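You operate a simulated robot arm through the tools that you are given. There is no shell and no other tool.

You are at the controls of a simulated robot arm. One attempt, no reset.

## Task
Fit the blue die, dimple the red strip with it and lay the strip back where it was.
Fine: the frame slide ends out again. Where these are worked on the way, their far stop is far enough and under half their travel is too little: frame slide.

The check looks at the end state, three seconds after you hand in, the way a careful person would. Anything else that was tipped, shoved, dropped, spilled or broken makes it a failure.

## Robot
A 7-joint arm with a two-finger parallel gripper, fixed in place. Base frame: the origin is at the foot of the arm, x ahead of it, y to its left, z up; the work surface is at about z = 0.86. Lengths are in m, angles in rad, forces in N, time in s.
With the tool pointing down near the work surface it reaches from about 0.1 to 0.64 m from the base axis. Its first joint turns from -1.152 to 1.152 rad. Payload 1.57 kg.
Tool frame: the origin (TCP) lies between the finger pads and is the grasp point; the fingertips stand 0.03 m ahead of it; z points along the fingers, y is the line along which they close. The gripper opens to 0.08 m. The fingers are 0.017 m wide and 0.012 m thick; the gripper's body (0.04 by 0.082 m) begins 0.08 m behind the TCP.
Orientation is told as [roll, pitch, yaw] about the base's x, y, z axes, in that order, counted from this pose: with the fingers straight down and closing along the base's y, the tool's x points along the base's -x, its y along +y and its z along -z.

## Interface
- The arm moves only by the tool move_arm. Its argument "plan" is a list of rows, each a list of 7 numbers: the shift along the tool's x, y, z in m, then the turn, a rotation vector about the tool's x, y, z in rad, then the gripper command, from -1 (fully open) to 1 (shut), values between in proportion. In form: [[x, y, z, rx, ry, rz, jaw], ...]. A call has 1 to 20 rows; each row is the pose to reach, as a shift and turn from the pose commanded when the call began, along the tool's axes at that moment. Rows are played at 5 a second. More than 0.05 m and 0.15 rad between two rows, or a gripper value outside its range, and nothing of the call is played. A pose out of reach is approached as far as the arm can. The call stops where the force on the tool passes 50 N (or 10 N more than at its start, if that is more) or the arm is blocked; 0.2 s more then pass. Each finger travels about 0.072 m/s and halts on what it meets, pressing with about 37 N; the grip force reading is that of the motor and also rises with nothing between the fingers. The clock runs only during rows and for 0.2 s after the last one: add rows that repeat a pose to give the fingers time. The reply holds the time, the measured pose of the TCP, the force on the tool along the base axes, the opening and the grip force, in the units named above and with some noise, with the torque about the TCP (base axes, N m) and any sound that the robot's microphone picked up.
- Cameras (640 x 400 px; columns grow to the right, rows downward): "scene" is fixed at [0.0503, 0.4279, 1.4276]; the picture's right is [-0.82, -0.58, 0.00], its down [-0.32, 0.45, -0.84] and it looks along [0.48, -0.68, -0.55] (base axes); focal length 318 px, centre (320, 200). "wrist" rides on the gripper at [0.072, -0.007, -0.122] in the tool frame; the picture's right is [0.09, 1.00, 0.00], its down [-0.84, 0.08, -0.54] and it looks along [-0.54, 0.05, 0.84] (tool axes); focal length 238 px, centre (320, 200). There is no depth. A picture from a camera that has moved, and an enlarged one, comes with that camera's place and axes in the base frame and with its lens.
- capture(camera): a new picture of that camera. It takes no simulated time.
- zoom(camera, box): a new picture of the part [left, top, right, bottom] of that camera's present view, enlarged. It takes no simulated time.
- job_done(): hands the job in; it is judged then, once.

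Nothing tells you positions but the pictures and the camera data. Unless the task says otherwise, let go and move clear before handing in.

The tools are called after "Request:" as name(argument=value, ...) on one line, values as JSON. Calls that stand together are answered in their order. move_arm: Moves the arm, as the interface text tells. Its arguments: {"type":"object","properties":{"plan":{"type":"array","items":{"type":"array","items":{"type":"number"}}}},"required":["plan"]} The other tools are called the same way: capture (camera) takes a picture; zoom (camera, box) takes an enlarged picture of a part of a camera's view; job_done () hands the job in.

At the start:

```text
time_s: 0.0
position: [0.3118, 0.0609, 1.257]
tcp_rot: [0.001, 0.0, 0.0]
contact_force: [-0.7, 0.8, -0.1]
wrist_torque: [0.0, -0.04, 0.02]
grip_width: 0.08
gripper_force: 0.1
```

scene: 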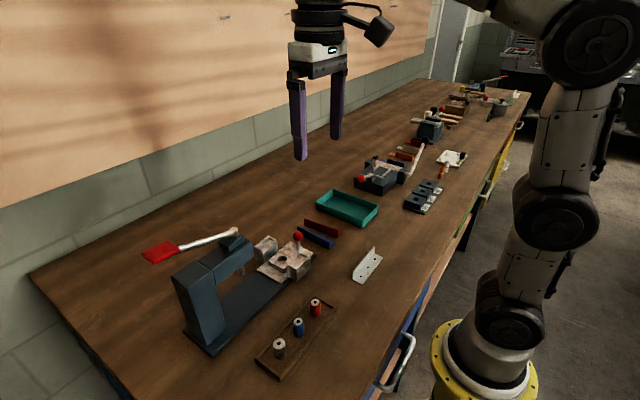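
wrist: 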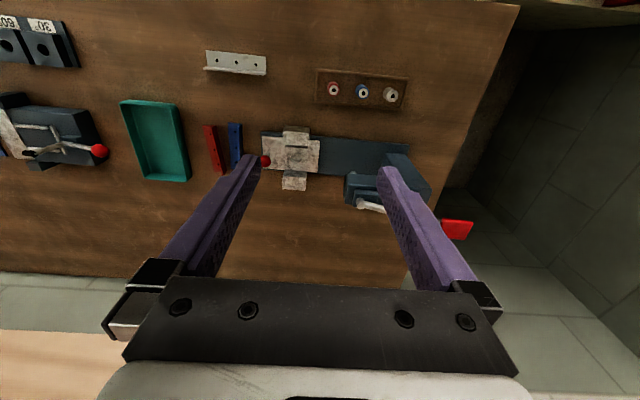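

I see a bench with a press-like machine (a grey frame with a lever with a red handle, and a slide with a red knob), a rack with three dies (red, blue, grey), and red and blue strips beside a green tray. I'll look closer before moving.

Request:
zoom(camera="scene", box=[130, 200, 350, 390])

Request:
zoom(camera="scene", box=[220, 210, 340, 300])

Request:
zoom(camera="wrist", box=[180, 40, 480, 250])

Request:
zoom(camera="scene", box=[240, 280, 360, 390])

```text
2.11 times, centred on (240, 295) of scene
camera zoom: at [0.0503, 0.4279, 1.4276], right [-0.82, -0.58, 0.0], down [-0.32, 0.45, -0.84], along [0.48, -0.68, -0.55], focal length 670 px, centre (488, 0)
```

zoom: 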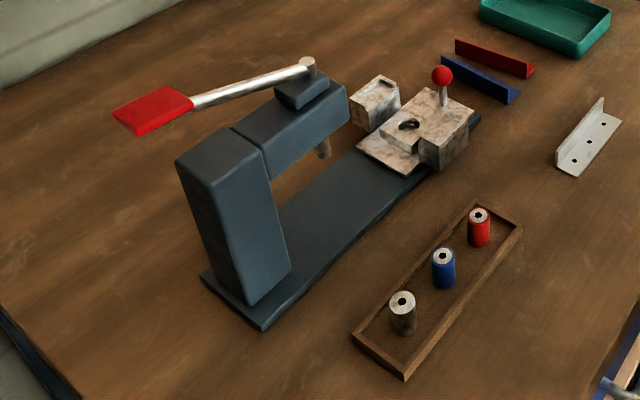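

```text
4.44 times, centred on (280, 255) of scene
camera zoom: at [0.0503, 0.4279, 1.4276], right [-0.82, -0.58, 0.0], down [-0.32, 0.45, -0.84], along [0.48, -0.68, -0.55], focal length 1415 px, centre (498, -44)
```

zoom: 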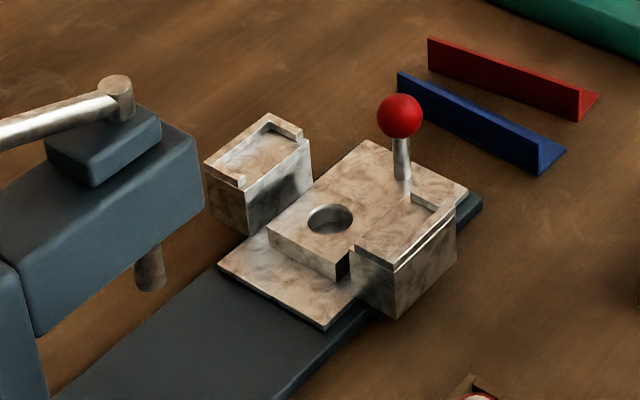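

```text
1.90 times, centred on (330, 145) of wrist
camera zoom: at [0.2403, 0.0539, 1.3777], right [-0.09, 1.0, 0.0], down [0.84, 0.08, 0.54], along [0.54, 0.05, -0.84], focal length 454 px, centre (301, 305)
```

zoom: 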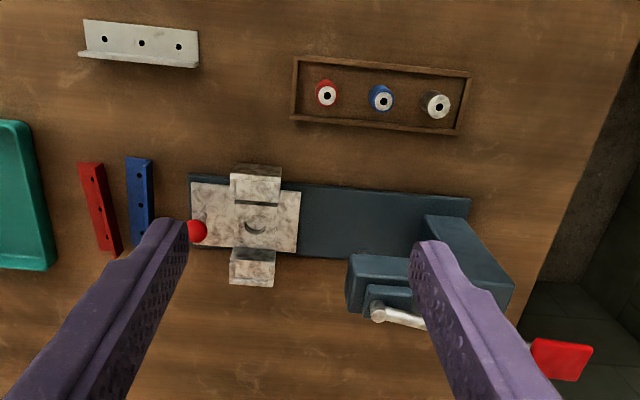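

```text
3.64 times, centred on (300, 335) of scene
camera zoom: at [0.0503, 0.4279, 1.4276], right [-0.82, -0.58, 0.0], down [-0.32, 0.45, -0.84], along [0.48, -0.68, -0.55], focal length 1158 px, centre (393, -291)
```

zoom: 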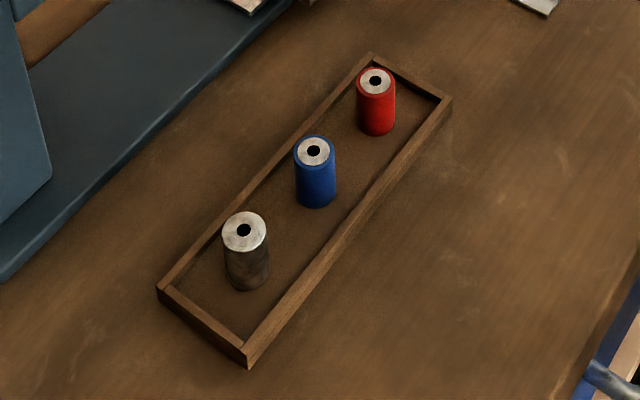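

I see the press, with its lever, slide and two notched rests. Now I take a closer look at the lever, the strips and the plunger.

Request:
zoom(camera="scene", box=[135, 215, 265, 300])

Request:
zoom(camera="scene", box=[290, 210, 350, 255])

Request:
zoom(camera="scene", box=[170, 225, 260, 360])

Request:
zoom(camera="wrist", box=[190, 110, 330, 200])

```text
4.71 times, centred on (200, 258) of scene
camera zoom: at [0.0503, 0.4279, 1.4276], right [-0.82, -0.58, 0.0], down [-0.32, 0.45, -0.84], along [0.48, -0.68, -0.55], focal length 1498 px, centre (885, -71)
```

zoom: 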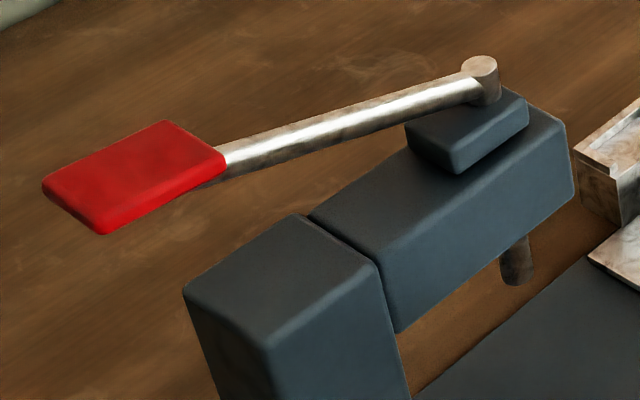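

```text
8.89 times, centred on (320, 232) of scene
camera zoom: at [0.0503, 0.4279, 1.4276], right [-0.82, -0.58, 0.0], down [-0.32, 0.45, -0.84], along [0.48, -0.68, -0.55], focal length 2830 px, centre (320, -89)
```

zoom: 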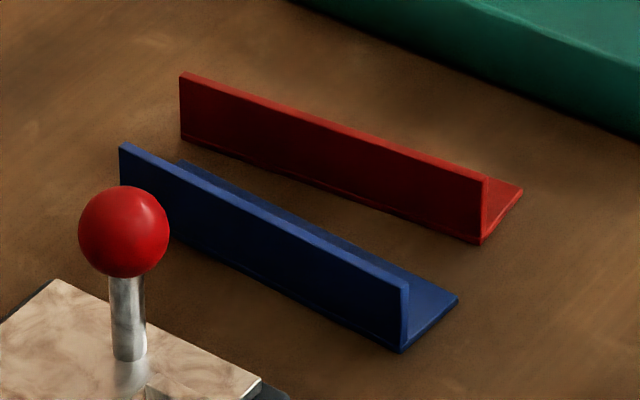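

```text
2.96 times, centred on (215, 292) of scene
camera zoom: at [0.0503, 0.4279, 1.4276], right [-0.82, -0.58, 0.0], down [-0.32, 0.45, -0.84], along [0.48, -0.68, -0.55], focal length 943 px, centre (631, -74)
```

zoom: 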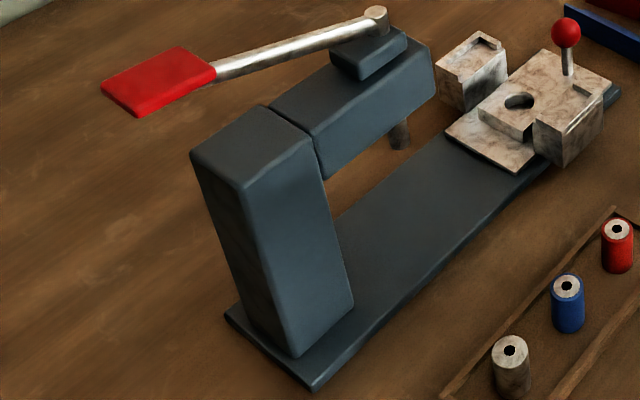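

```text
4.44 times, centred on (260, 155) of wrist
camera zoom: at [0.2403, 0.0539, 1.3777], right [-0.09, 1.0, 0.0], down [0.84, 0.08, 0.54], along [0.54, 0.05, -0.84], focal length 1059 px, centre (587, 400)
```

zoom: 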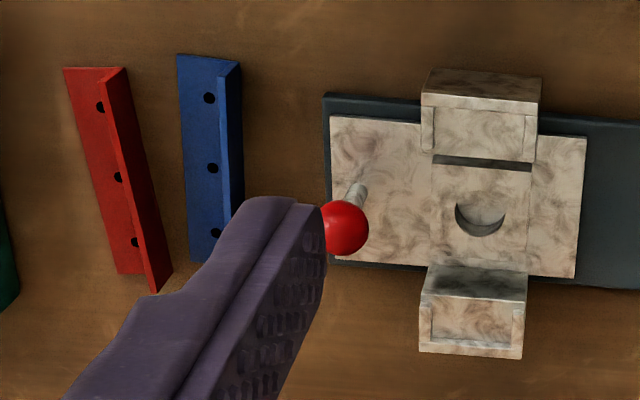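

The hub is at about (0.45, 0.14, 1.05), the handle at (0.45, 0.28, 1.10) and the slide hole at (0.45, 0.02). The red strip is near (0.46, -0.167). I'll move closer over the strips for a precise view.

Request:
move_arm(plan=[[-0.01, -0.04, 0.02, 0, 0, 0, -1], [-0.02, -0.08, 0.05, 0, 0, 0, -1], [-0.03, -0.12, 0.08, 0, 0, 0, -1], [-0.04, -0.16, 0.11, 0, 0, 0, -1], [-0.05, -0.19, 0.145, 0, 0, 0, -1], [-0.05, -0.2, 0.18, 0, 0, 0, -1], [-0.05, -0.2, 0.21, 0, 0, 0, -1], [-0.05, -0.2, 0.21, 0, 0, 0, -1], [-0.05, -0.2, 0.21, 0, 0, 0, -1]])

```text
refused: row 2 steps farther than a row can; nothing moved
```

The rows were slightly too long, so I use smaller steps toward the view above the strips.

Request:
move_arm(plan=[[-0.01, -0.03, 0.03, 0, 0, 0, -1], [-0.02, -0.06, 0.06, 0, 0, 0, -1], [-0.03, -0.09, 0.09, 0, 0, 0, -1], [-0.04, -0.12, 0.12, 0, 0, 0, -1], [-0.05, -0.15, 0.15, 0, 0, 0, -1], [-0.05, -0.18, 0.18, 0, 0, 0, -1], [-0.05, -0.2, 0.21, 0, 0, 0, -1], [-0.05, -0.2, 0.21, 0, 0, 0, -1], [-0.05, -0.2, 0.21, 0, 0, 0, -1]])

Request:
capture(camera="wrist")

```text
time_s: 2.0
position: [0.3601, -0.1418, 1.0462]
tcp_rot: [0.001, 0.001, 0.001]
contact_force: [-0.2, -0.1, 0.2]
wrist_torque: [-0.02, 0.0, 0.01]
grip_width: 0.0801
gripper_force: 0.1
```

```text
taken
camera wrist: at [0.2879, -0.1482, 1.1673], right [-0.09, 1.0, 0.0], down [0.84, 0.08, 0.54], along [0.54, 0.05, -0.84], focal length 238 px, centre (320, 200)
```

wrist: 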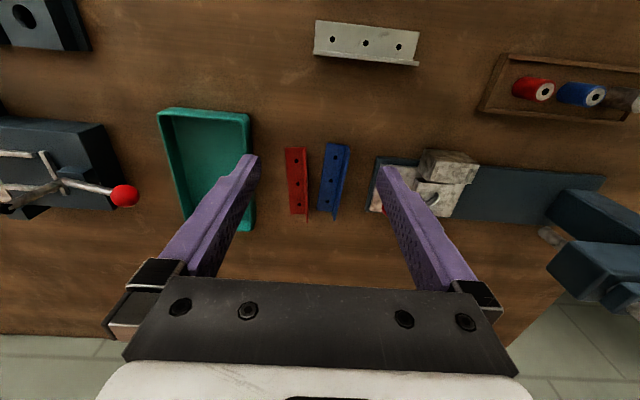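

Request:
zoom(camera="wrist", box=[260, 130, 372, 230])

Request:
move_arm(plan=[[0, 0.04, 0.0, 0, 0, 0, -1], [0, 0.08, 0.0, 0, 0, 0, -1], [0, 0.12, 0.0, 0, 0, 0, -1], [0, 0.16, 0.0, 0, 0, 0, -1], [0, 0.16, 0.0, 0, 0, 0, -1], [0, 0.16, 0.0, 0, 0, 0, -1]])

Request:
capture(camera="wrist")

Request:
zoom(camera="wrist", box=[240, 110, 400, 230])

```text
4.00 times, centred on (316, 180) of wrist
camera zoom: at [0.2879, -0.1482, 1.1673], right [-0.09, 1.0, 0.0], down [0.84, 0.08, 0.54], along [0.54, 0.05, -0.84], focal length 953 px, centre (336, 280)
```

zoom: 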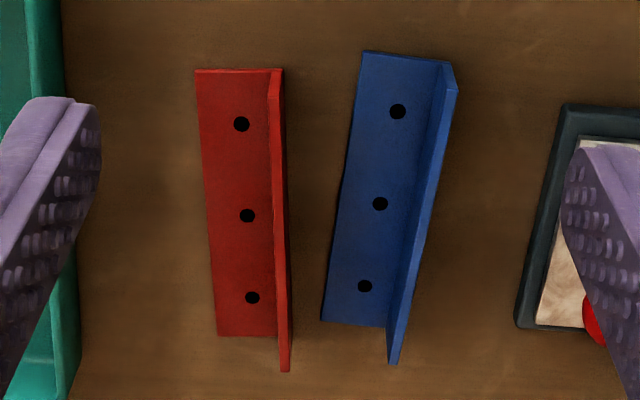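

```text
time_s: 3.4
position: [0.3606, 0.0186, 1.0471]
tcp_rot: [0.0, 0.0, -0.001]
contact_force: [0.0, 0.1, -0.5]
wrist_torque: [0.0, 0.0, 0.0]
grip_width: 0.0799
gripper_force: 0.1
```

```text
taken
camera wrist: at [0.2889, 0.012, 1.1689], right [-0.09, 1.0, 0.0], down [0.84, 0.08, 0.54], along [0.54, 0.05, -0.84], focal length 238 px, centre (320, 200)
```

wrist: 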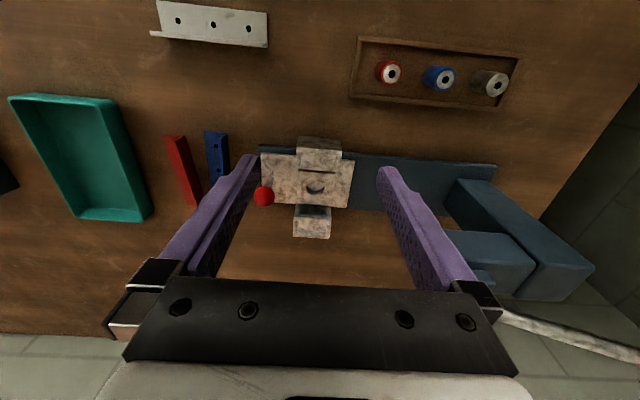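

```text
3.33 times, centred on (320, 170) of wrist
camera zoom: at [0.2889, 0.012, 1.1689], right [-0.09, 1.0, 0.0], down [0.84, 0.08, 0.54], along [0.54, 0.05, -0.84], focal length 794 px, centre (320, 300)
```

zoom: 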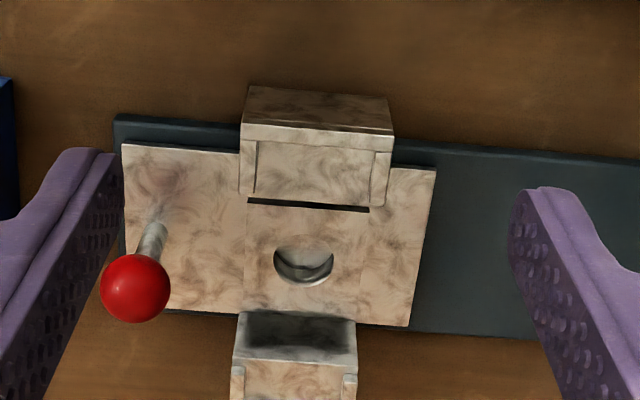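

The strips and slide are now visible in detail: the red strip is about 110 mm long, yawed about +5.5°, with its upright on the +y side. I want finer views of the rests to see how the strip seats.

Request:
zoom(camera="scene", box=[255, 225, 325, 285])

Request:
zoom(camera="wrist", box=[340, 30, 530, 120])

Request:
zoom(camera="wrist", box=[280, 125, 360, 250])

```text
6.67 times, centred on (290, 255) of scene
camera zoom: at [0.0503, 0.4279, 1.4276], right [-0.82, -0.58, 0.0], down [-0.32, 0.45, -0.84], along [0.48, -0.68, -0.55], focal length 2123 px, centre (520, -167)
```

zoom: 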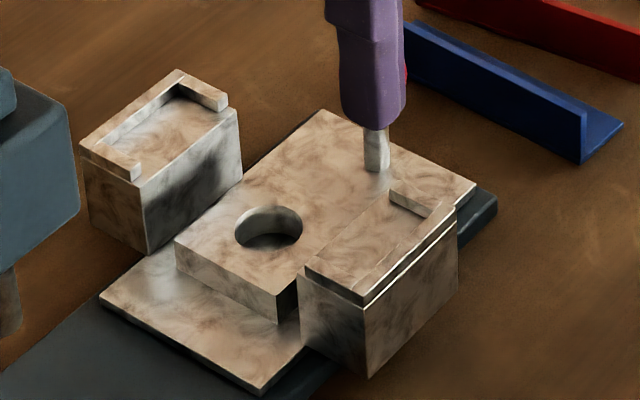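

```text
3.37 times, centred on (435, 75) of wrist
camera zoom: at [0.2889, 0.012, 1.1689], right [-0.09, 1.0, 0.0], down [0.84, 0.08, 0.54], along [0.54, 0.05, -0.84], focal length 803 px, centre (-67, 621)
```

zoom: 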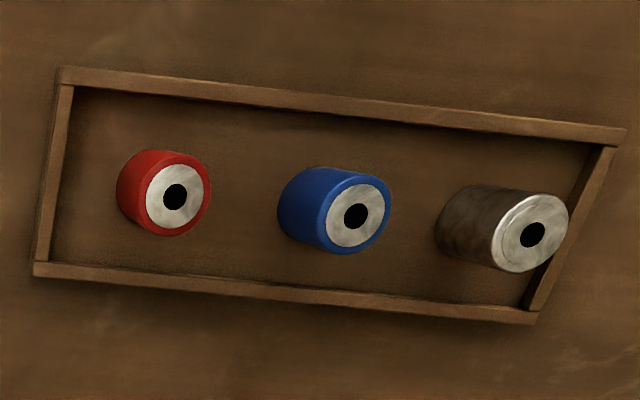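

```text
3.20 times, centred on (320, 188) of wrist
camera zoom: at [0.2889, 0.012, 1.1689], right [-0.09, 1.0, 0.0], down [0.84, 0.08, 0.54], along [0.54, 0.05, -0.84], focal length 763 px, centre (320, 240)
```

zoom: 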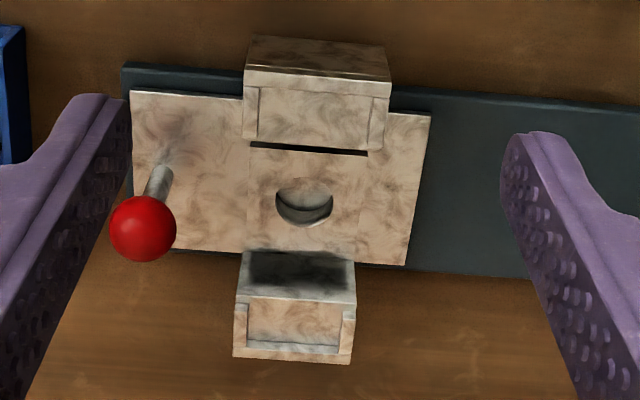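

The rests hold the strip end to end (about 112 mm between stops), and the blue die stands at about (0.305, 0.140), top near 0.90. I move above the blue die with the fingers partly open and look again.

Request:
move_arm(plan=[[0.015, 0.03, 0.0, 0, 0, 0, -0.5], [0.03, 0.06, 0.0, 0, 0, 0, 0], [0.045, 0.09, 0.0, 0, 0, 0, 0], [0.0556, 0.1214, 0.02, 0, 0, 0, 0], [0.0556, 0.1214, 0.05, 0, 0, 0, 0], [0.0556, 0.1214, 0.05, 0, 0, 0, 0], [0.0556, 0.1214, 0.05, 0, 0, 0, 0]])

Request:
capture(camera="wrist")

Request:
zoom(camera="wrist", box=[240, 130, 400, 230])

Request:
capture(camera="scene")

```text
time_s: 5.0
position: [0.3059, 0.1415, 0.9957]
tcp_rot: [0.0, 0.0, 0.001]
contact_force: [0.0, 0.6, -0.5]
wrist_torque: [-0.01, -0.02, 0.0]
grip_width: 0.04
gripper_force: 0.0
```

```text
taken
camera wrist: at [0.2354, 0.1345, 1.1175], right [-0.09, 1.0, 0.0], down [0.84, 0.08, 0.54], along [0.54, 0.05, -0.84], focal length 238 px, centre (320, 200)
```

wrist: 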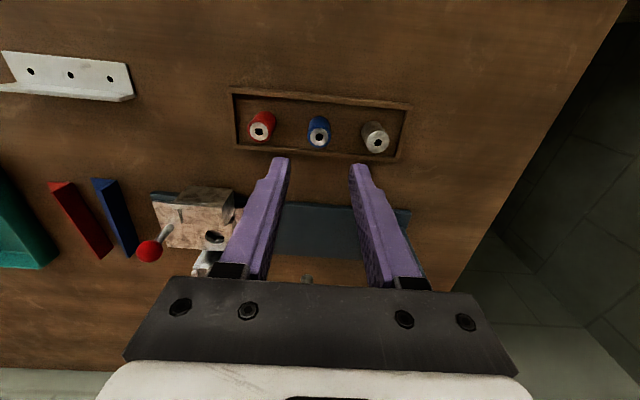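

```text
4.00 times, centred on (320, 180) of wrist
camera zoom: at [0.2354, 0.1345, 1.1175], right [-0.09, 1.0, 0.0], down [0.84, 0.08, 0.54], along [0.54, 0.05, -0.84], focal length 953 px, centre (320, 280)
```

zoom: 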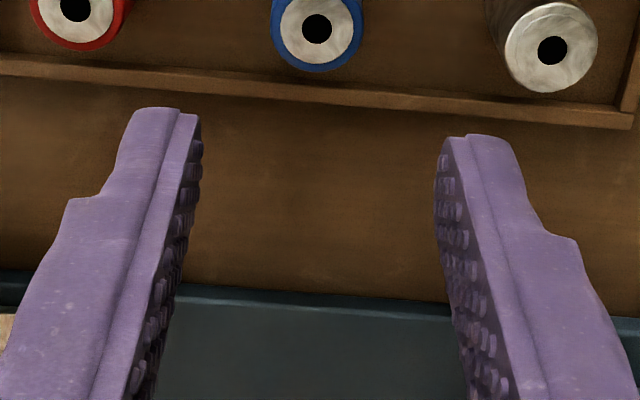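

```text
taken
```

scene: 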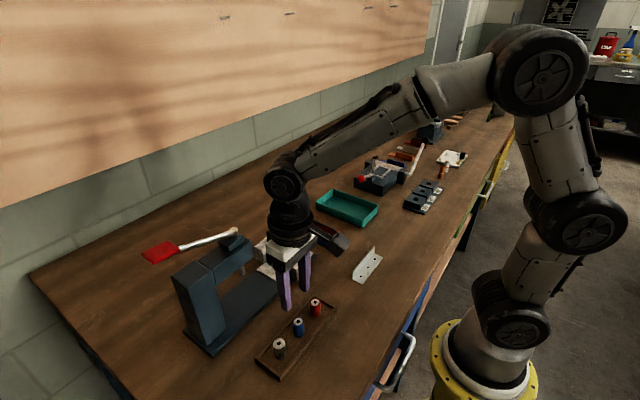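

The fingers are centred on the blue die at about (0.3055, 0.1403). I descend around it and check before closing.

Request:
move_arm(plan=[[0, -0.001, 0.02, 0, 0, 0, 0], [0, -0.001, 0.045, 0, 0, 0, 0], [0, -0.001, 0.065, 0, 0, 0, 0], [0, -0.001, 0.083, 0, 0, 0, 0], [0, -0.001, 0.083, 0, 0, 0, 0]])

Request:
zoom(camera="wrist", box=[240, 130, 400, 230])

Request:
zoom(camera="scene", box=[240, 280, 360, 390])

```text
time_s: 6.2
position: [0.3066, 0.1392, 0.9114]
tcp_rot: [0.0, 0.001, -0.003]
contact_force: [-0.6, 0.1, 0.0]
wrist_torque: [-0.01, -0.01, -0.01]
grip_width: 0.0402
gripper_force: 0.0
```

```text
4.00 times, centred on (320, 180) of wrist
camera zoom: at [0.2354, 0.1334, 1.0337], right [-0.09, 1.0, 0.0], down [0.84, 0.08, 0.54], along [0.54, 0.05, -0.84], focal length 953 px, centre (320, 280)
```

zoom: 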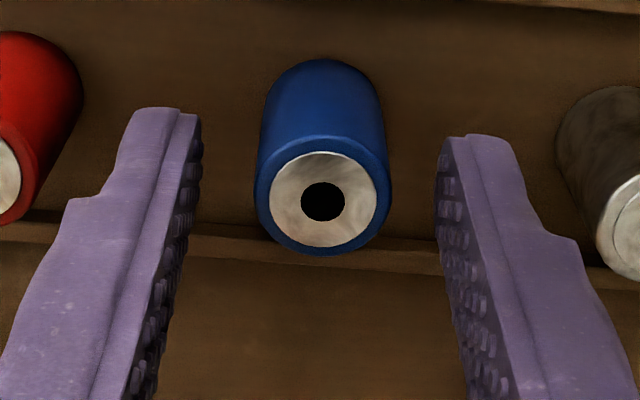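

```text
3.64 times, centred on (300, 335) of scene
camera zoom: at [0.0503, 0.4279, 1.4276], right [-0.82, -0.58, 0.0], down [-0.32, 0.45, -0.84], along [0.48, -0.68, -0.55], focal length 1158 px, centre (393, -291)
```

zoom: 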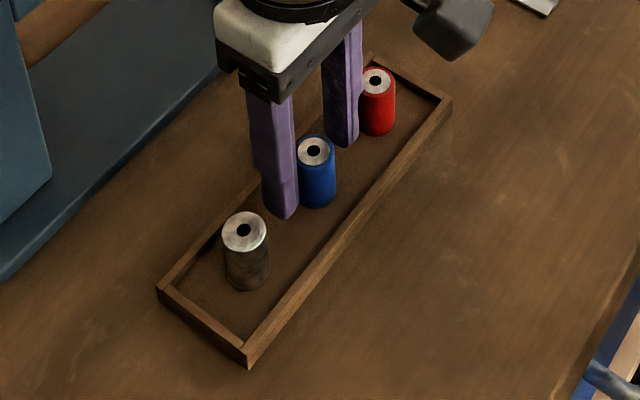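

The fingers straddle the blue die cleanly. Now I close and lift it straight up.

Request:
move_arm(plan=[[0, 0, 0, 0, 0, 0, 0.4], [0, 0, 0, 0, 0, 0, 0.8], [0, 0, 0, 0, 0, 0, 0.8], [0, 0, -0.005, 0, 0, 0, 0.8], [0, 0, -0.02, 0, 0, 0, 0.8], [0, 0, -0.05, 0, 0, 0, 0.8], [0, 0, -0.08, 0, 0, 0, 0.8], [0, 0, -0.08, 0, 0, 0, 0.8]])

Request:
zoom(camera="wrist", box=[240, 130, 400, 230])

Request:
zoom(camera="scene", box=[240, 230, 360, 340])

```text
time_s: 8.0
position: [0.3085, 0.1417, 0.9918]
tcp_rot: [-0.001, 0.0, 0.0]
contact_force: [0.5, 0.0, 0.7]
wrist_torque: [0.01, 0.01, -0.01]
grip_width: 0.0082
gripper_force: 0.1
```

```text
4.00 times, centred on (320, 180) of wrist
camera zoom: at [0.2366, 0.1358, 1.1138], right [-0.09, 1.0, 0.0], down [0.84, 0.08, 0.54], along [0.54, 0.05, -0.84], focal length 953 px, centre (320, 280)
```

zoom: 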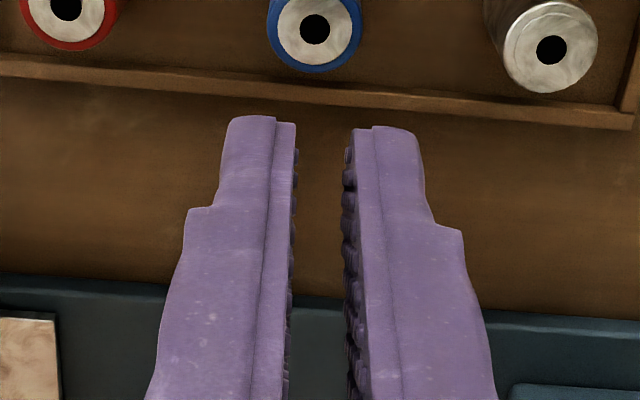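

```text
3.64 times, centred on (300, 285) of scene
camera zoom: at [0.0503, 0.4279, 1.4276], right [-0.82, -0.58, 0.0], down [-0.32, 0.45, -0.84], along [0.48, -0.68, -0.55], focal length 1158 px, centre (393, -109)
```

zoom: 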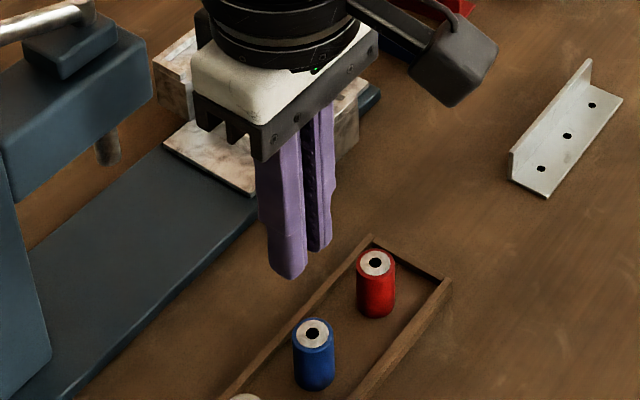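

The fingers closed on nothing at 8 mm: the die slipped out and is still standing in its place. I'll go down a little deeper, close, and check the grip before lifting.

Request:
move_arm(plan=[[0, 0, 0, 0, 0, 0, 0], [0, 0, 0.0, 0, 0, 0, 0], [0.002, -0.001, 0.03, 0, 0, 0, 0], [0.002, -0.001, 0.06, 0, 0, 0, 0], [0.002, -0.001, 0.08, 0, 0, 0, 0], [0.002, -0.001, 0.087, 0, 0, 0, 0], [0.002, -0.001, 0.087, 0, 0, 0, 0]])

Request:
zoom(camera="wrist", box=[240, 130, 400, 230])

Request:
move_arm(plan=[[0, 0, 0, 0, 0, 0, 0.3], [0, 0, 0, 0, 0, 0, 0.6], [0, 0, 0, 0, 0, 0, 1], [0, 0, 0, 0, 0, 0, 1], [0, 0, 0, 0, 0, 0, 1]])

Request:
zoom(camera="wrist", box=[240, 130, 400, 230])

Request:
zoom(camera="scene", box=[240, 280, 360, 390])

```text
time_s: 9.6
position: [0.3049, 0.1397, 0.9041]
tcp_rot: [0.0, 0.0, 0.0]
contact_force: [-0.4, 0.6, 0.4]
wrist_torque: [0.01, -0.02, -0.02]
grip_width: 0.0399
gripper_force: 0.2
```

```text
4.00 times, centred on (320, 180) of wrist
camera zoom: at [0.2338, 0.1342, 1.0256], right [-0.09, 1.0, 0.0], down [0.84, 0.08, 0.54], along [0.54, 0.05, -0.84], focal length 953 px, centre (320, 280)
```

zoom: 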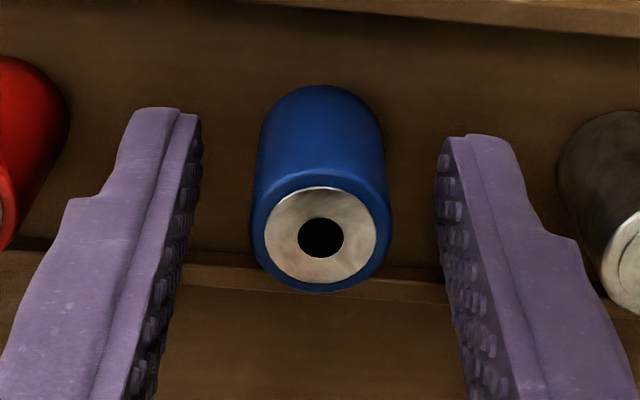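

```text
time_s: 10.8
position: [0.3052, 0.1388, 0.9043]
tcp_rot: [0.0, -0.001, -0.001]
contact_force: [-0.4, -0.5, 0.2]
wrist_torque: [0.0, -0.01, 0.0]
grip_width: 0.0206
gripper_force: 34.5
```

```text
4.00 times, centred on (320, 180) of wrist
camera zoom: at [0.2338, 0.1342, 1.0258], right [-0.09, 1.0, 0.0], down [0.84, 0.08, 0.54], along [0.54, 0.05, -0.84], focal length 953 px, centre (320, 280)
```

zoom: 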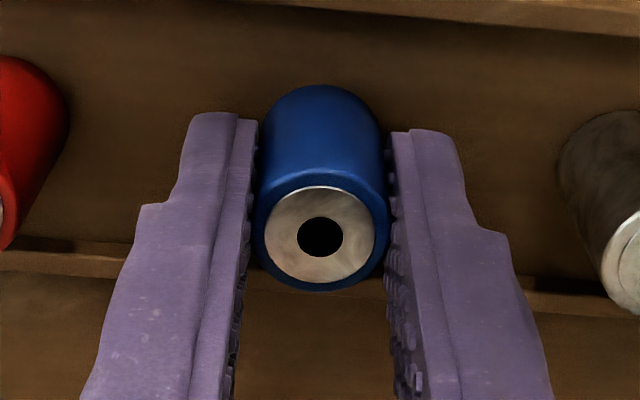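

```text
3.64 times, centred on (300, 335) of scene
camera zoom: at [0.0503, 0.4279, 1.4276], right [-0.82, -0.58, 0.0], down [-0.32, 0.45, -0.84], along [0.48, -0.68, -0.55], focal length 1158 px, centre (393, -291)
```

zoom: 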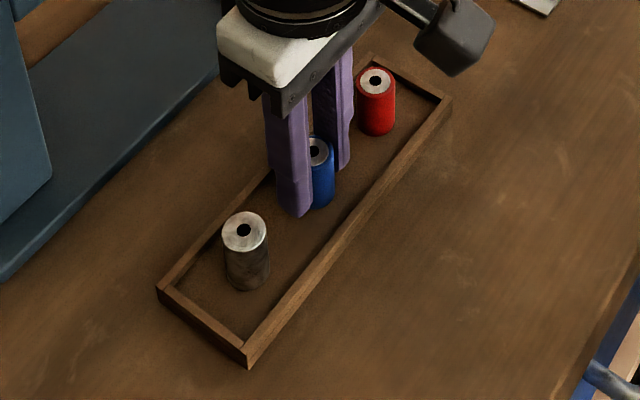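

The die is now held firmly (20.6 mm, 34 N). I lift it and check that it comes along.

Request:
move_arm(plan=[[0, 0, -0.005, 0, 0, 0, 1], [0, 0, -0.015, 0, 0, 0, 1], [0, 0, -0.035, 0, 0, 0, 1], [0, 0, -0.06, 0, 0, 0, 1], [0, 0, -0.09, 0, 0, 0, 1], [0, 0, -0.09, 0, 0, 0, 1]])

Request:
zoom(camera="wrist", box=[240, 130, 400, 230])

Request:
zoom(camera="scene", box=[240, 230, 360, 340])

```text
time_s: 12.2
position: [0.3025, 0.1396, 0.9956]
tcp_rot: [0.001, -0.001, -0.001]
contact_force: [0.3, 0.6, -0.8]
wrist_torque: [0.01, 0.04, -0.03]
grip_width: 0.0207
gripper_force: 34.2
```

```text
4.00 times, centred on (320, 180) of wrist
camera zoom: at [0.2312, 0.1332, 1.1175], right [-0.09, 1.0, 0.0], down [0.84, 0.08, 0.54], along [0.54, 0.05, -0.84], focal length 953 px, centre (320, 280)
```

zoom: 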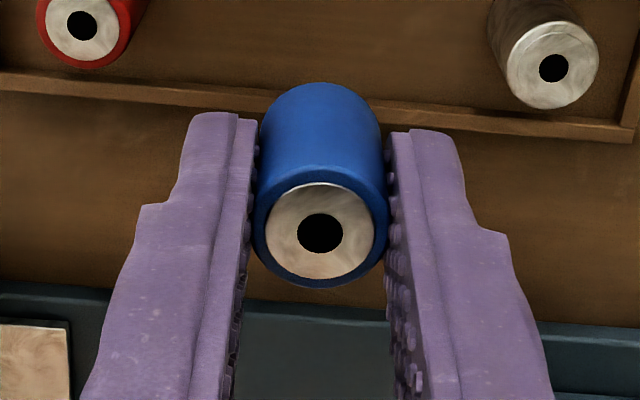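

```text
3.64 times, centred on (300, 285) of scene
camera zoom: at [0.0503, 0.4279, 1.4276], right [-0.82, -0.58, 0.0], down [-0.32, 0.45, -0.84], along [0.48, -0.68, -0.55], focal length 1158 px, centre (393, -109)
```

zoom: 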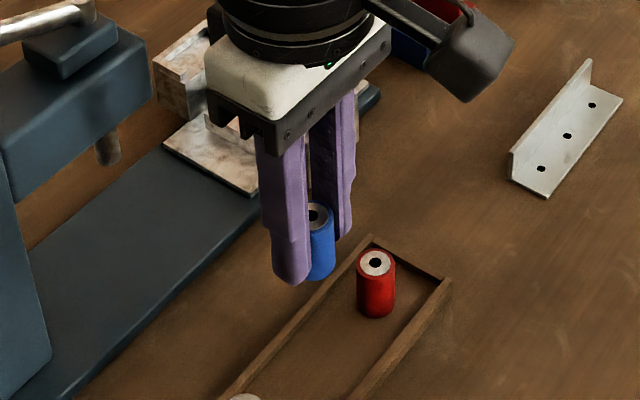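

The die is held and lifted. I'll carry it along −y first and then +x to above the slide's hole, staying clear of the press head.

Request:
move_arm(plan=[[0, -0.04, 0, 0, 0, 0, 1], [0, -0.08, 0, 0, 0, 0, 1], [0, -0.12, 0, 0, 0, 0, 1], [-0.04, -0.12, 0, 0, 0, 0, 1], [-0.08, -0.12, 0, 0, 0, 0, 1], [-0.12, -0.12, 0, 0, 0, 0, 1], [-0.1466, -0.12, 0, 0, 0, 0, 1], [-0.1466, -0.12, 0, 0, 0, 0, 1], [-0.1466, -0.12, 0, 0, 0, 0, 1]])

Request:
zoom(camera="wrist", box=[240, 90, 400, 240])

Request:
zoom(camera="scene", box=[235, 205, 335, 285])

```text
time_s: 14.2
position: [0.4498, 0.0202, 0.9961]
tcp_rot: [0.001, 0.0, 0.001]
contact_force: [0.0, -0.3, -1.2]
wrist_torque: [0.0, 0.02, 0.0]
grip_width: 0.0206
gripper_force: 34.2
```

```text
2.67 times, centred on (320, 165) of wrist
camera zoom: at [0.3772, 0.0144, 1.1158], right [-0.09, 1.0, 0.0], down [0.84, 0.08, 0.54], along [0.54, 0.05, -0.84], focal length 636 px, centre (320, 293)
```

zoom: 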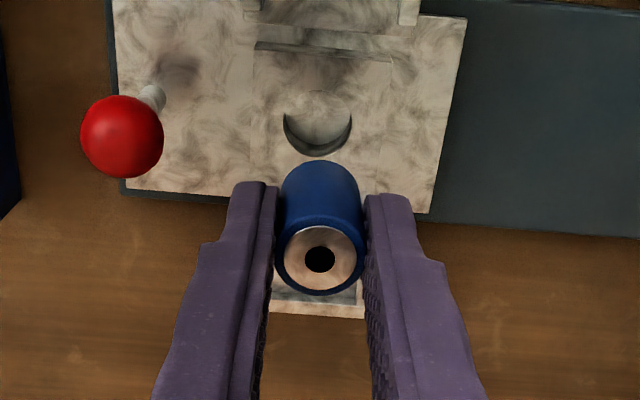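

```text
5.00 times, centred on (285, 245) of scene
camera zoom: at [0.0503, 0.4279, 1.4276], right [-0.82, -0.58, 0.0], down [-0.32, 0.45, -0.84], along [0.48, -0.68, -0.55], focal length 1592 px, centre (495, -25)
```

zoom: 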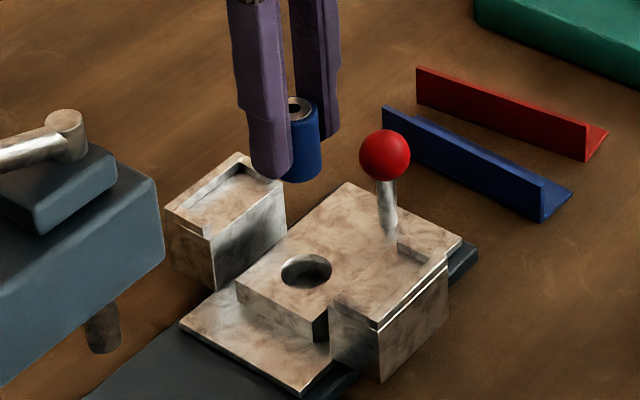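

The die hangs almost directly above the hole; my estimate is that it needs about +1.5–2.5 mm in x. I go down to just above the pedestal and look again.

Request:
move_arm(plan=[[-0.002, 0, 0.02, 0, 0, 0, 1], [-0.002, 0, 0.04, 0, 0, 0, 1], [-0.002, 0, 0.054, 0, 0, 0, 1], [-0.002, 0, 0.054, 0, 0, 0, 1]])

Request:
zoom(camera="wrist", box=[270, 110, 370, 220])

Request:
zoom(camera="scene", box=[255, 225, 325, 285])

```text
time_s: 15.2
position: [0.4506, 0.0202, 0.941]
tcp_rot: [0.0, -0.001, 0.001]
contact_force: [-0.4, 0.7, -0.4]
wrist_torque: [-0.01, -0.01, 0.0]
grip_width: 0.0206
gripper_force: 34.2
```

```text
3.64 times, centred on (320, 165) of wrist
camera zoom: at [0.3792, 0.0136, 1.0625], right [-0.09, 1.0, 0.0], down [0.84, 0.08, 0.54], along [0.54, 0.05, -0.84], focal length 867 px, centre (320, 327)
```

zoom: 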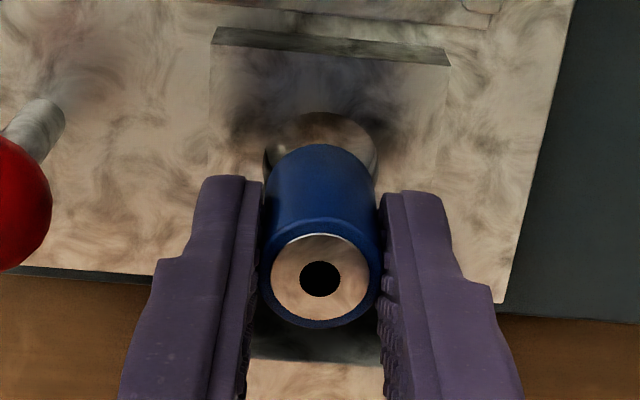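

```text
6.67 times, centred on (290, 255) of scene
camera zoom: at [0.0503, 0.4279, 1.4276], right [-0.82, -0.58, 0.0], down [-0.32, 0.45, -0.84], along [0.48, -0.68, -0.55], focal length 2123 px, centre (520, -167)
```

zoom: 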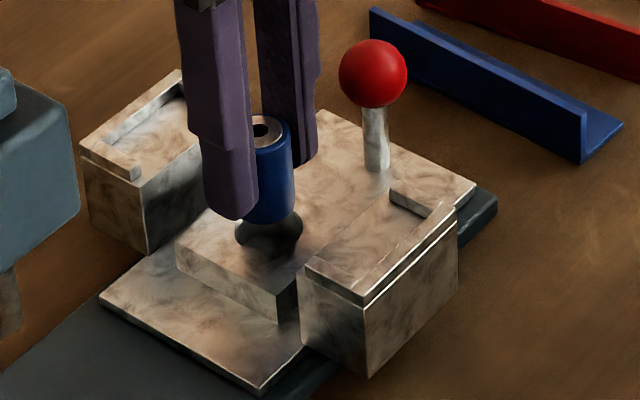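

The die is centred over the hole within about a millimetre, and the hole has about 2 mm clearance all round. I insert until the fingertips are just above the pedestal.

Request:
move_arm(plan=[[0, 0, 0.008, 0, 0, 0, 1], [0, 0, 0.015, 0, 0, 0, 1], [0, 0, 0.02, 0, 0, 0, 1], [0, 0, 0.02, 0, 0, 0, 1]])

Request:
zoom(camera="wrist", box=[270, 110, 370, 220])

Request:
zoom(camera="scene", box=[255, 225, 325, 285])

```text
time_s: 16.2
position: [0.4547, 0.0202, 0.9262]
tcp_rot: [0.0, -0.009, 0.0]
contact_force: [-0.8, -1.7, 24.7]
wrist_torque: [-0.04, -0.09, 0.0]
grip_width: 0.0209
gripper_force: 33.9
```

```text
3.64 times, centred on (320, 165) of wrist
camera zoom: at [0.3818, 0.0137, 1.0456], right [-0.09, 1.0, 0.0], down [0.83, 0.08, 0.55], along [0.55, 0.05, -0.84], focal length 867 px, centre (320, 327)
```

zoom: 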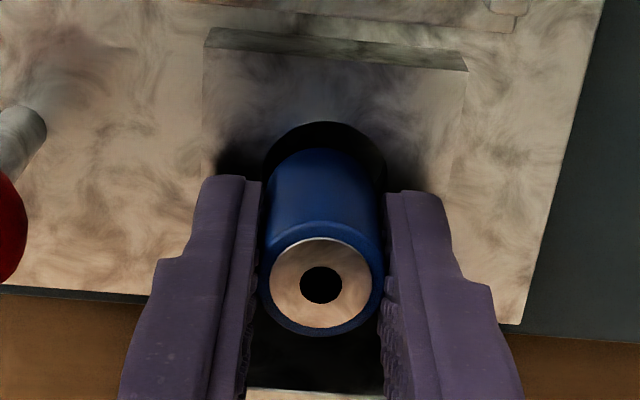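

```text
6.67 times, centred on (290, 255) of scene
camera zoom: at [0.0499, 0.4278, 1.4276], right [-0.82, -0.58, 0.0], down [-0.32, 0.45, -0.84], along [0.48, -0.68, -0.55], focal length 2123 px, centre (520, -167)
```

zoom: 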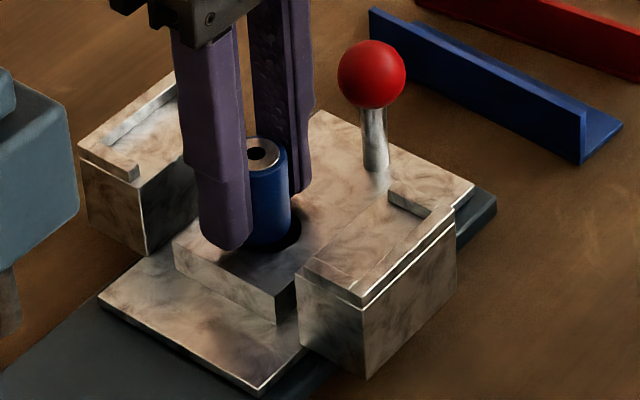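

The die met the rim: 25 N upward, and it looks about 2–3 mm too far in +x. I raise a few millimetres and re-measure.

Request:
move_arm(plan=[[0, 0, -0.005, 0, 0, 0, 1], [0, 0, -0.01, 0, 0, 0, 1], [0, 0, -0.01, 0, 0, 0, 1]])

Request:
zoom(camera="wrist", box=[280, 120, 360, 210])

Request:
zoom(camera="scene", box=[265, 235, 305, 270])

```text
time_s: 17.0
position: [0.4522, 0.0197, 0.9304]
tcp_rot: [0.0, 0.004, 0.001]
contact_force: [-0.5, 0.1, -0.9]
wrist_torque: [0.02, -0.04, 0.01]
grip_width: 0.0206
gripper_force: 34.1
```

```text
4.44 times, centred on (320, 165) of wrist
camera zoom: at [0.3812, 0.0128, 1.0535], right [-0.09, 1.0, 0.0], down [0.84, 0.08, 0.54], along [0.54, 0.05, -0.84], focal length 1059 px, centre (320, 356)
```

zoom: 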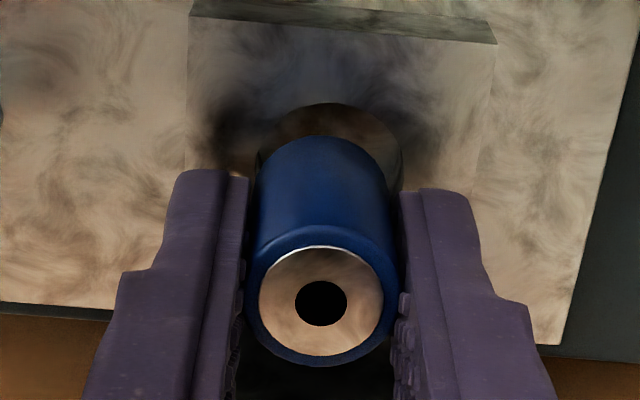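

```text
11.43 times, centred on (285, 252) of scene
camera zoom: at [0.0503, 0.4279, 1.4276], right [-0.82, -0.58, 0.0], down [-0.32, 0.45, -0.84], along [0.48, -0.68, -0.55], focal length 3639 px, centre (720, -400)
```

zoom: 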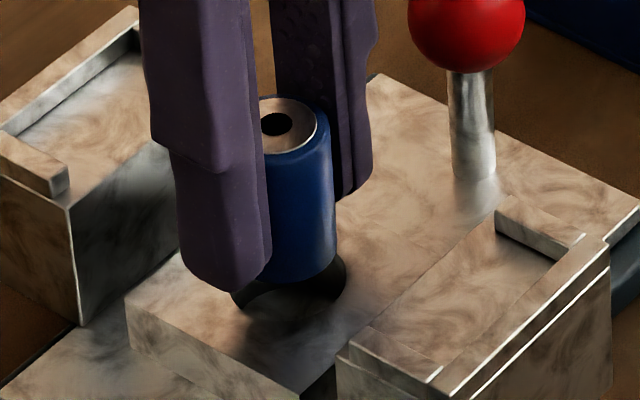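

Comparing the die's lower edge with the hole rim, the die is about 1.5 mm too far in +x and 1 mm too far in −y. I correct that and retry gently.

Request:
move_arm(plan=[[0.0017, 0.001, 0, 0, 0, 0, 1], [0.0017, 0.001, 0.0, 0, 0, 0, 1], [0.0017, 0.001, 0.004, 0, 0, 0, 1], [0.0017, 0.001, 0.008, 0, 0, 0, 1], [0.0017, 0.001, 0.01, 0, 0, 0, 1], [0.0017, 0.001, 0.01, 0, 0, 0, 1]])

Request:
zoom(camera="wrist", box=[280, 120, 360, 210])

Request:
zoom(camera="scene", box=[265, 235, 305, 270])

```text
time_s: 18.4
position: [0.4518, 0.0213, 0.922]
tcp_rot: [0.0, 0.0, 0.0]
contact_force: [-0.4, 0.7, -0.4]
wrist_torque: [0.01, -0.01, 0.02]
grip_width: 0.0205
gripper_force: 34.1
```

```text
4.44 times, centred on (320, 165) of wrist
camera zoom: at [0.3799, 0.0142, 1.0433], right [-0.09, 1.0, 0.0], down [0.84, 0.08, 0.54], along [0.54, 0.05, -0.84], focal length 1059 px, centre (320, 356)
```

zoom: 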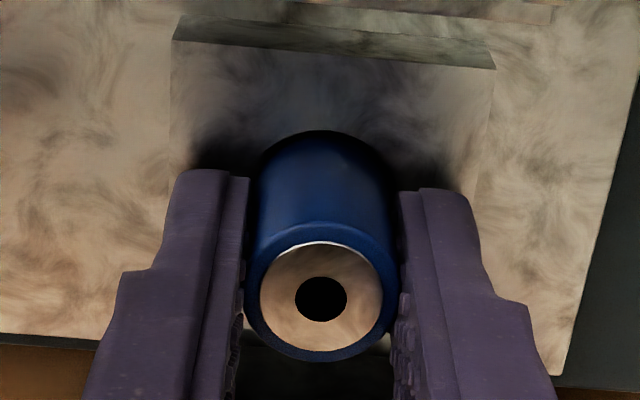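

```text
11.43 times, centred on (285, 252) of scene
camera zoom: at [0.0503, 0.4279, 1.4276], right [-0.82, -0.58, 0.0], down [-0.32, 0.45, -0.84], along [0.48, -0.68, -0.55], focal length 3639 px, centre (720, -400)
```

zoom: 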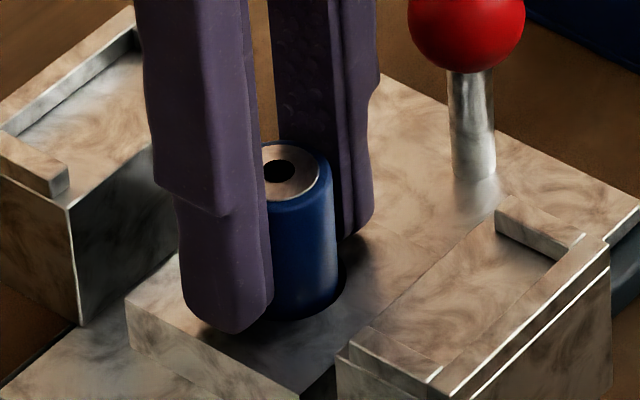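

The die is now entering the hole with no contact force. I lower a bit more, then open the fingers slightly to let it settle.

Request:
move_arm(plan=[[0, 0, 0.002, 0, 0, 0, 1], [0, 0, 0.003, 0, 0, 0, 1], [0, 0, 0.003, 0, 0, 0, 0.3], [0, 0, 0.003, 0, 0, 0, 0.2], [0, 0, 0.003, 0, 0, 0, 0.2]])

Request:
zoom(camera="wrist", box=[280, 120, 360, 210])

Request:
zoom(camera="scene", box=[265, 235, 305, 270])

```text
time_s: 19.6
position: [0.4516, 0.0216, 0.9208]
tcp_rot: [0.0, -0.002, 0.0]
contact_force: [0.3, 0.3, 6.3]
wrist_torque: [0.03, 0.06, -0.04]
grip_width: 0.0307
gripper_force: 0.0
```

```text
4.44 times, centred on (320, 165) of wrist
camera zoom: at [0.3792, 0.0148, 1.0411], right [-0.09, 1.0, 0.0], down [0.84, 0.08, 0.54], along [0.54, 0.05, -0.84], focal length 1059 px, centre (320, 356)
```

zoom: 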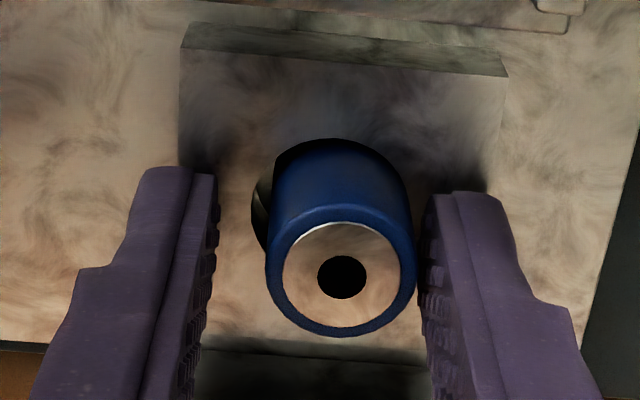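

```text
11.43 times, centred on (285, 252) of scene
camera zoom: at [0.0502, 0.4279, 1.4276], right [-0.82, -0.58, 0.0], down [-0.32, 0.45, -0.84], along [0.48, -0.68, -0.55], focal length 3639 px, centre (720, -400)
```

zoom: 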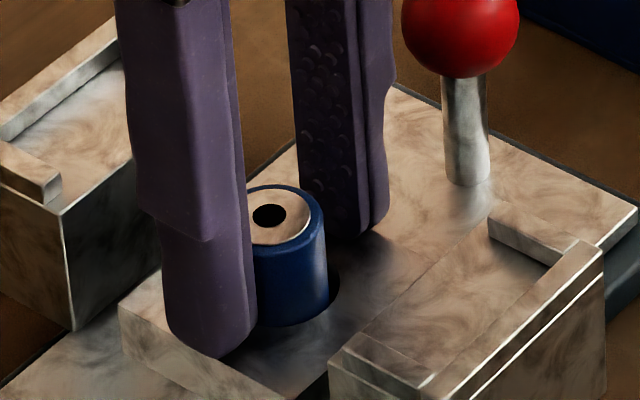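

The die has dropped into its seat. I rise slowly and look at it from above.

Request:
move_arm(plan=[[0, 0, -0.003, 0, 0, 0, 0.2], [0, -0.0, -0.01, 0, 0, 0, 0.1], [0, 0, -0.03, 0, 0, 0, 0.0], [0, 0, -0.06, 0, 0, 0, 0], [0, 0, -0.09, 0, 0, 0, 0], [0.03, 0, -0.1, 0, 0, 0, 0], [0.03, 0, -0.1, 0, 0, 0, 0]])

Request:
zoom(camera="wrist", box=[240, 80, 400, 200])

Request:
zoom(camera="scene", box=[255, 225, 325, 285])

```text
time_s: 21.2
position: [0.422, 0.0219, 1.0188]
tcp_rot: [0.002, 0.0, 0.001]
contact_force: [-0.9, 0.5, 0.5]
wrist_torque: [-0.02, -0.02, 0.0]
grip_width: 0.04
gripper_force: 0.1
```

```text
3.33 times, centred on (320, 140) of wrist
camera zoom: at [0.3505, 0.0154, 1.1399], right [-0.09, 1.0, 0.0], down [0.84, 0.08, 0.54], along [0.54, 0.05, -0.84], focal length 794 px, centre (320, 400)
```

zoom: 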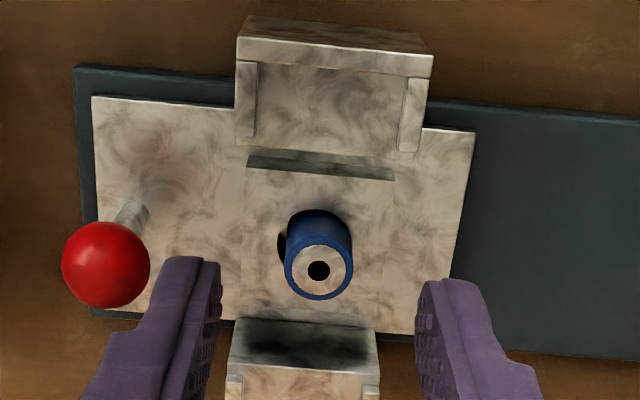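

```text
6.67 times, centred on (290, 255) of scene
camera zoom: at [0.0503, 0.4279, 1.4276], right [-0.82, -0.58, 0.0], down [-0.32, 0.45, -0.84], along [0.48, -0.68, -0.55], focal length 2123 px, centre (520, -167)
```

zoom: 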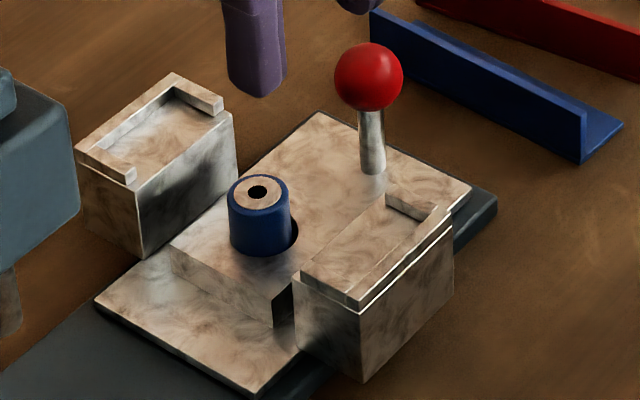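

The die is seated in the socket with its top at about z = 0.907, level with the rest floors, and the rests move together with the slide. It sits about 1.7 mm off-centre toward +y, so I'll centre it by closing the fingers gently on it at the hole's centre.

Request:
move_arm(plan=[[-0.0275, 0, 0, 0, 0, 0, 0], [-0.0275, 0, 0.03, 0, 0, 0, 0], [-0.0275, 0, 0.06, 0, 0, 0, 0], [-0.0275, 0, 0.08, 0, 0, 0, 0], [-0.0275, 0, 0.094, 0, 0, 0, 0], [-0.0275, 0, 0.094, 0, 0, 0, 0]])

Request:
zoom(camera="wrist", box=[280, 120, 360, 210])

```text
time_s: 22.6
position: [0.4517, 0.0201, 0.928]
tcp_rot: [-0.001, 0.001, -0.001]
contact_force: [-0.2, 0.0, 0.6]
wrist_torque: [0.03, 0.01, -0.02]
grip_width: 0.0401
gripper_force: 0.2
```

```text
4.44 times, centred on (320, 165) of wrist
camera zoom: at [0.3792, 0.0149, 1.0485], right [-0.09, 1.0, 0.0], down [0.84, 0.08, 0.54], along [0.54, 0.05, -0.84], focal length 1059 px, centre (320, 356)
```

zoom: 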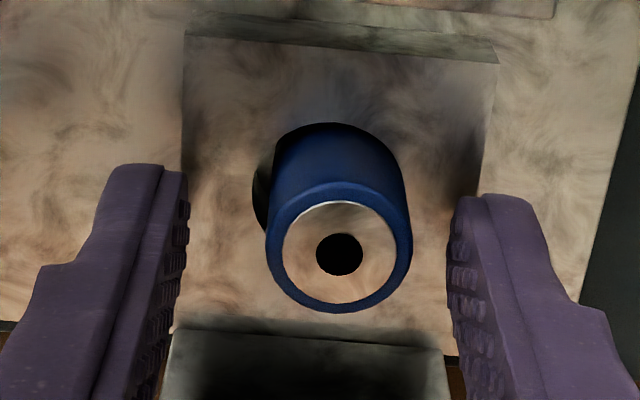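

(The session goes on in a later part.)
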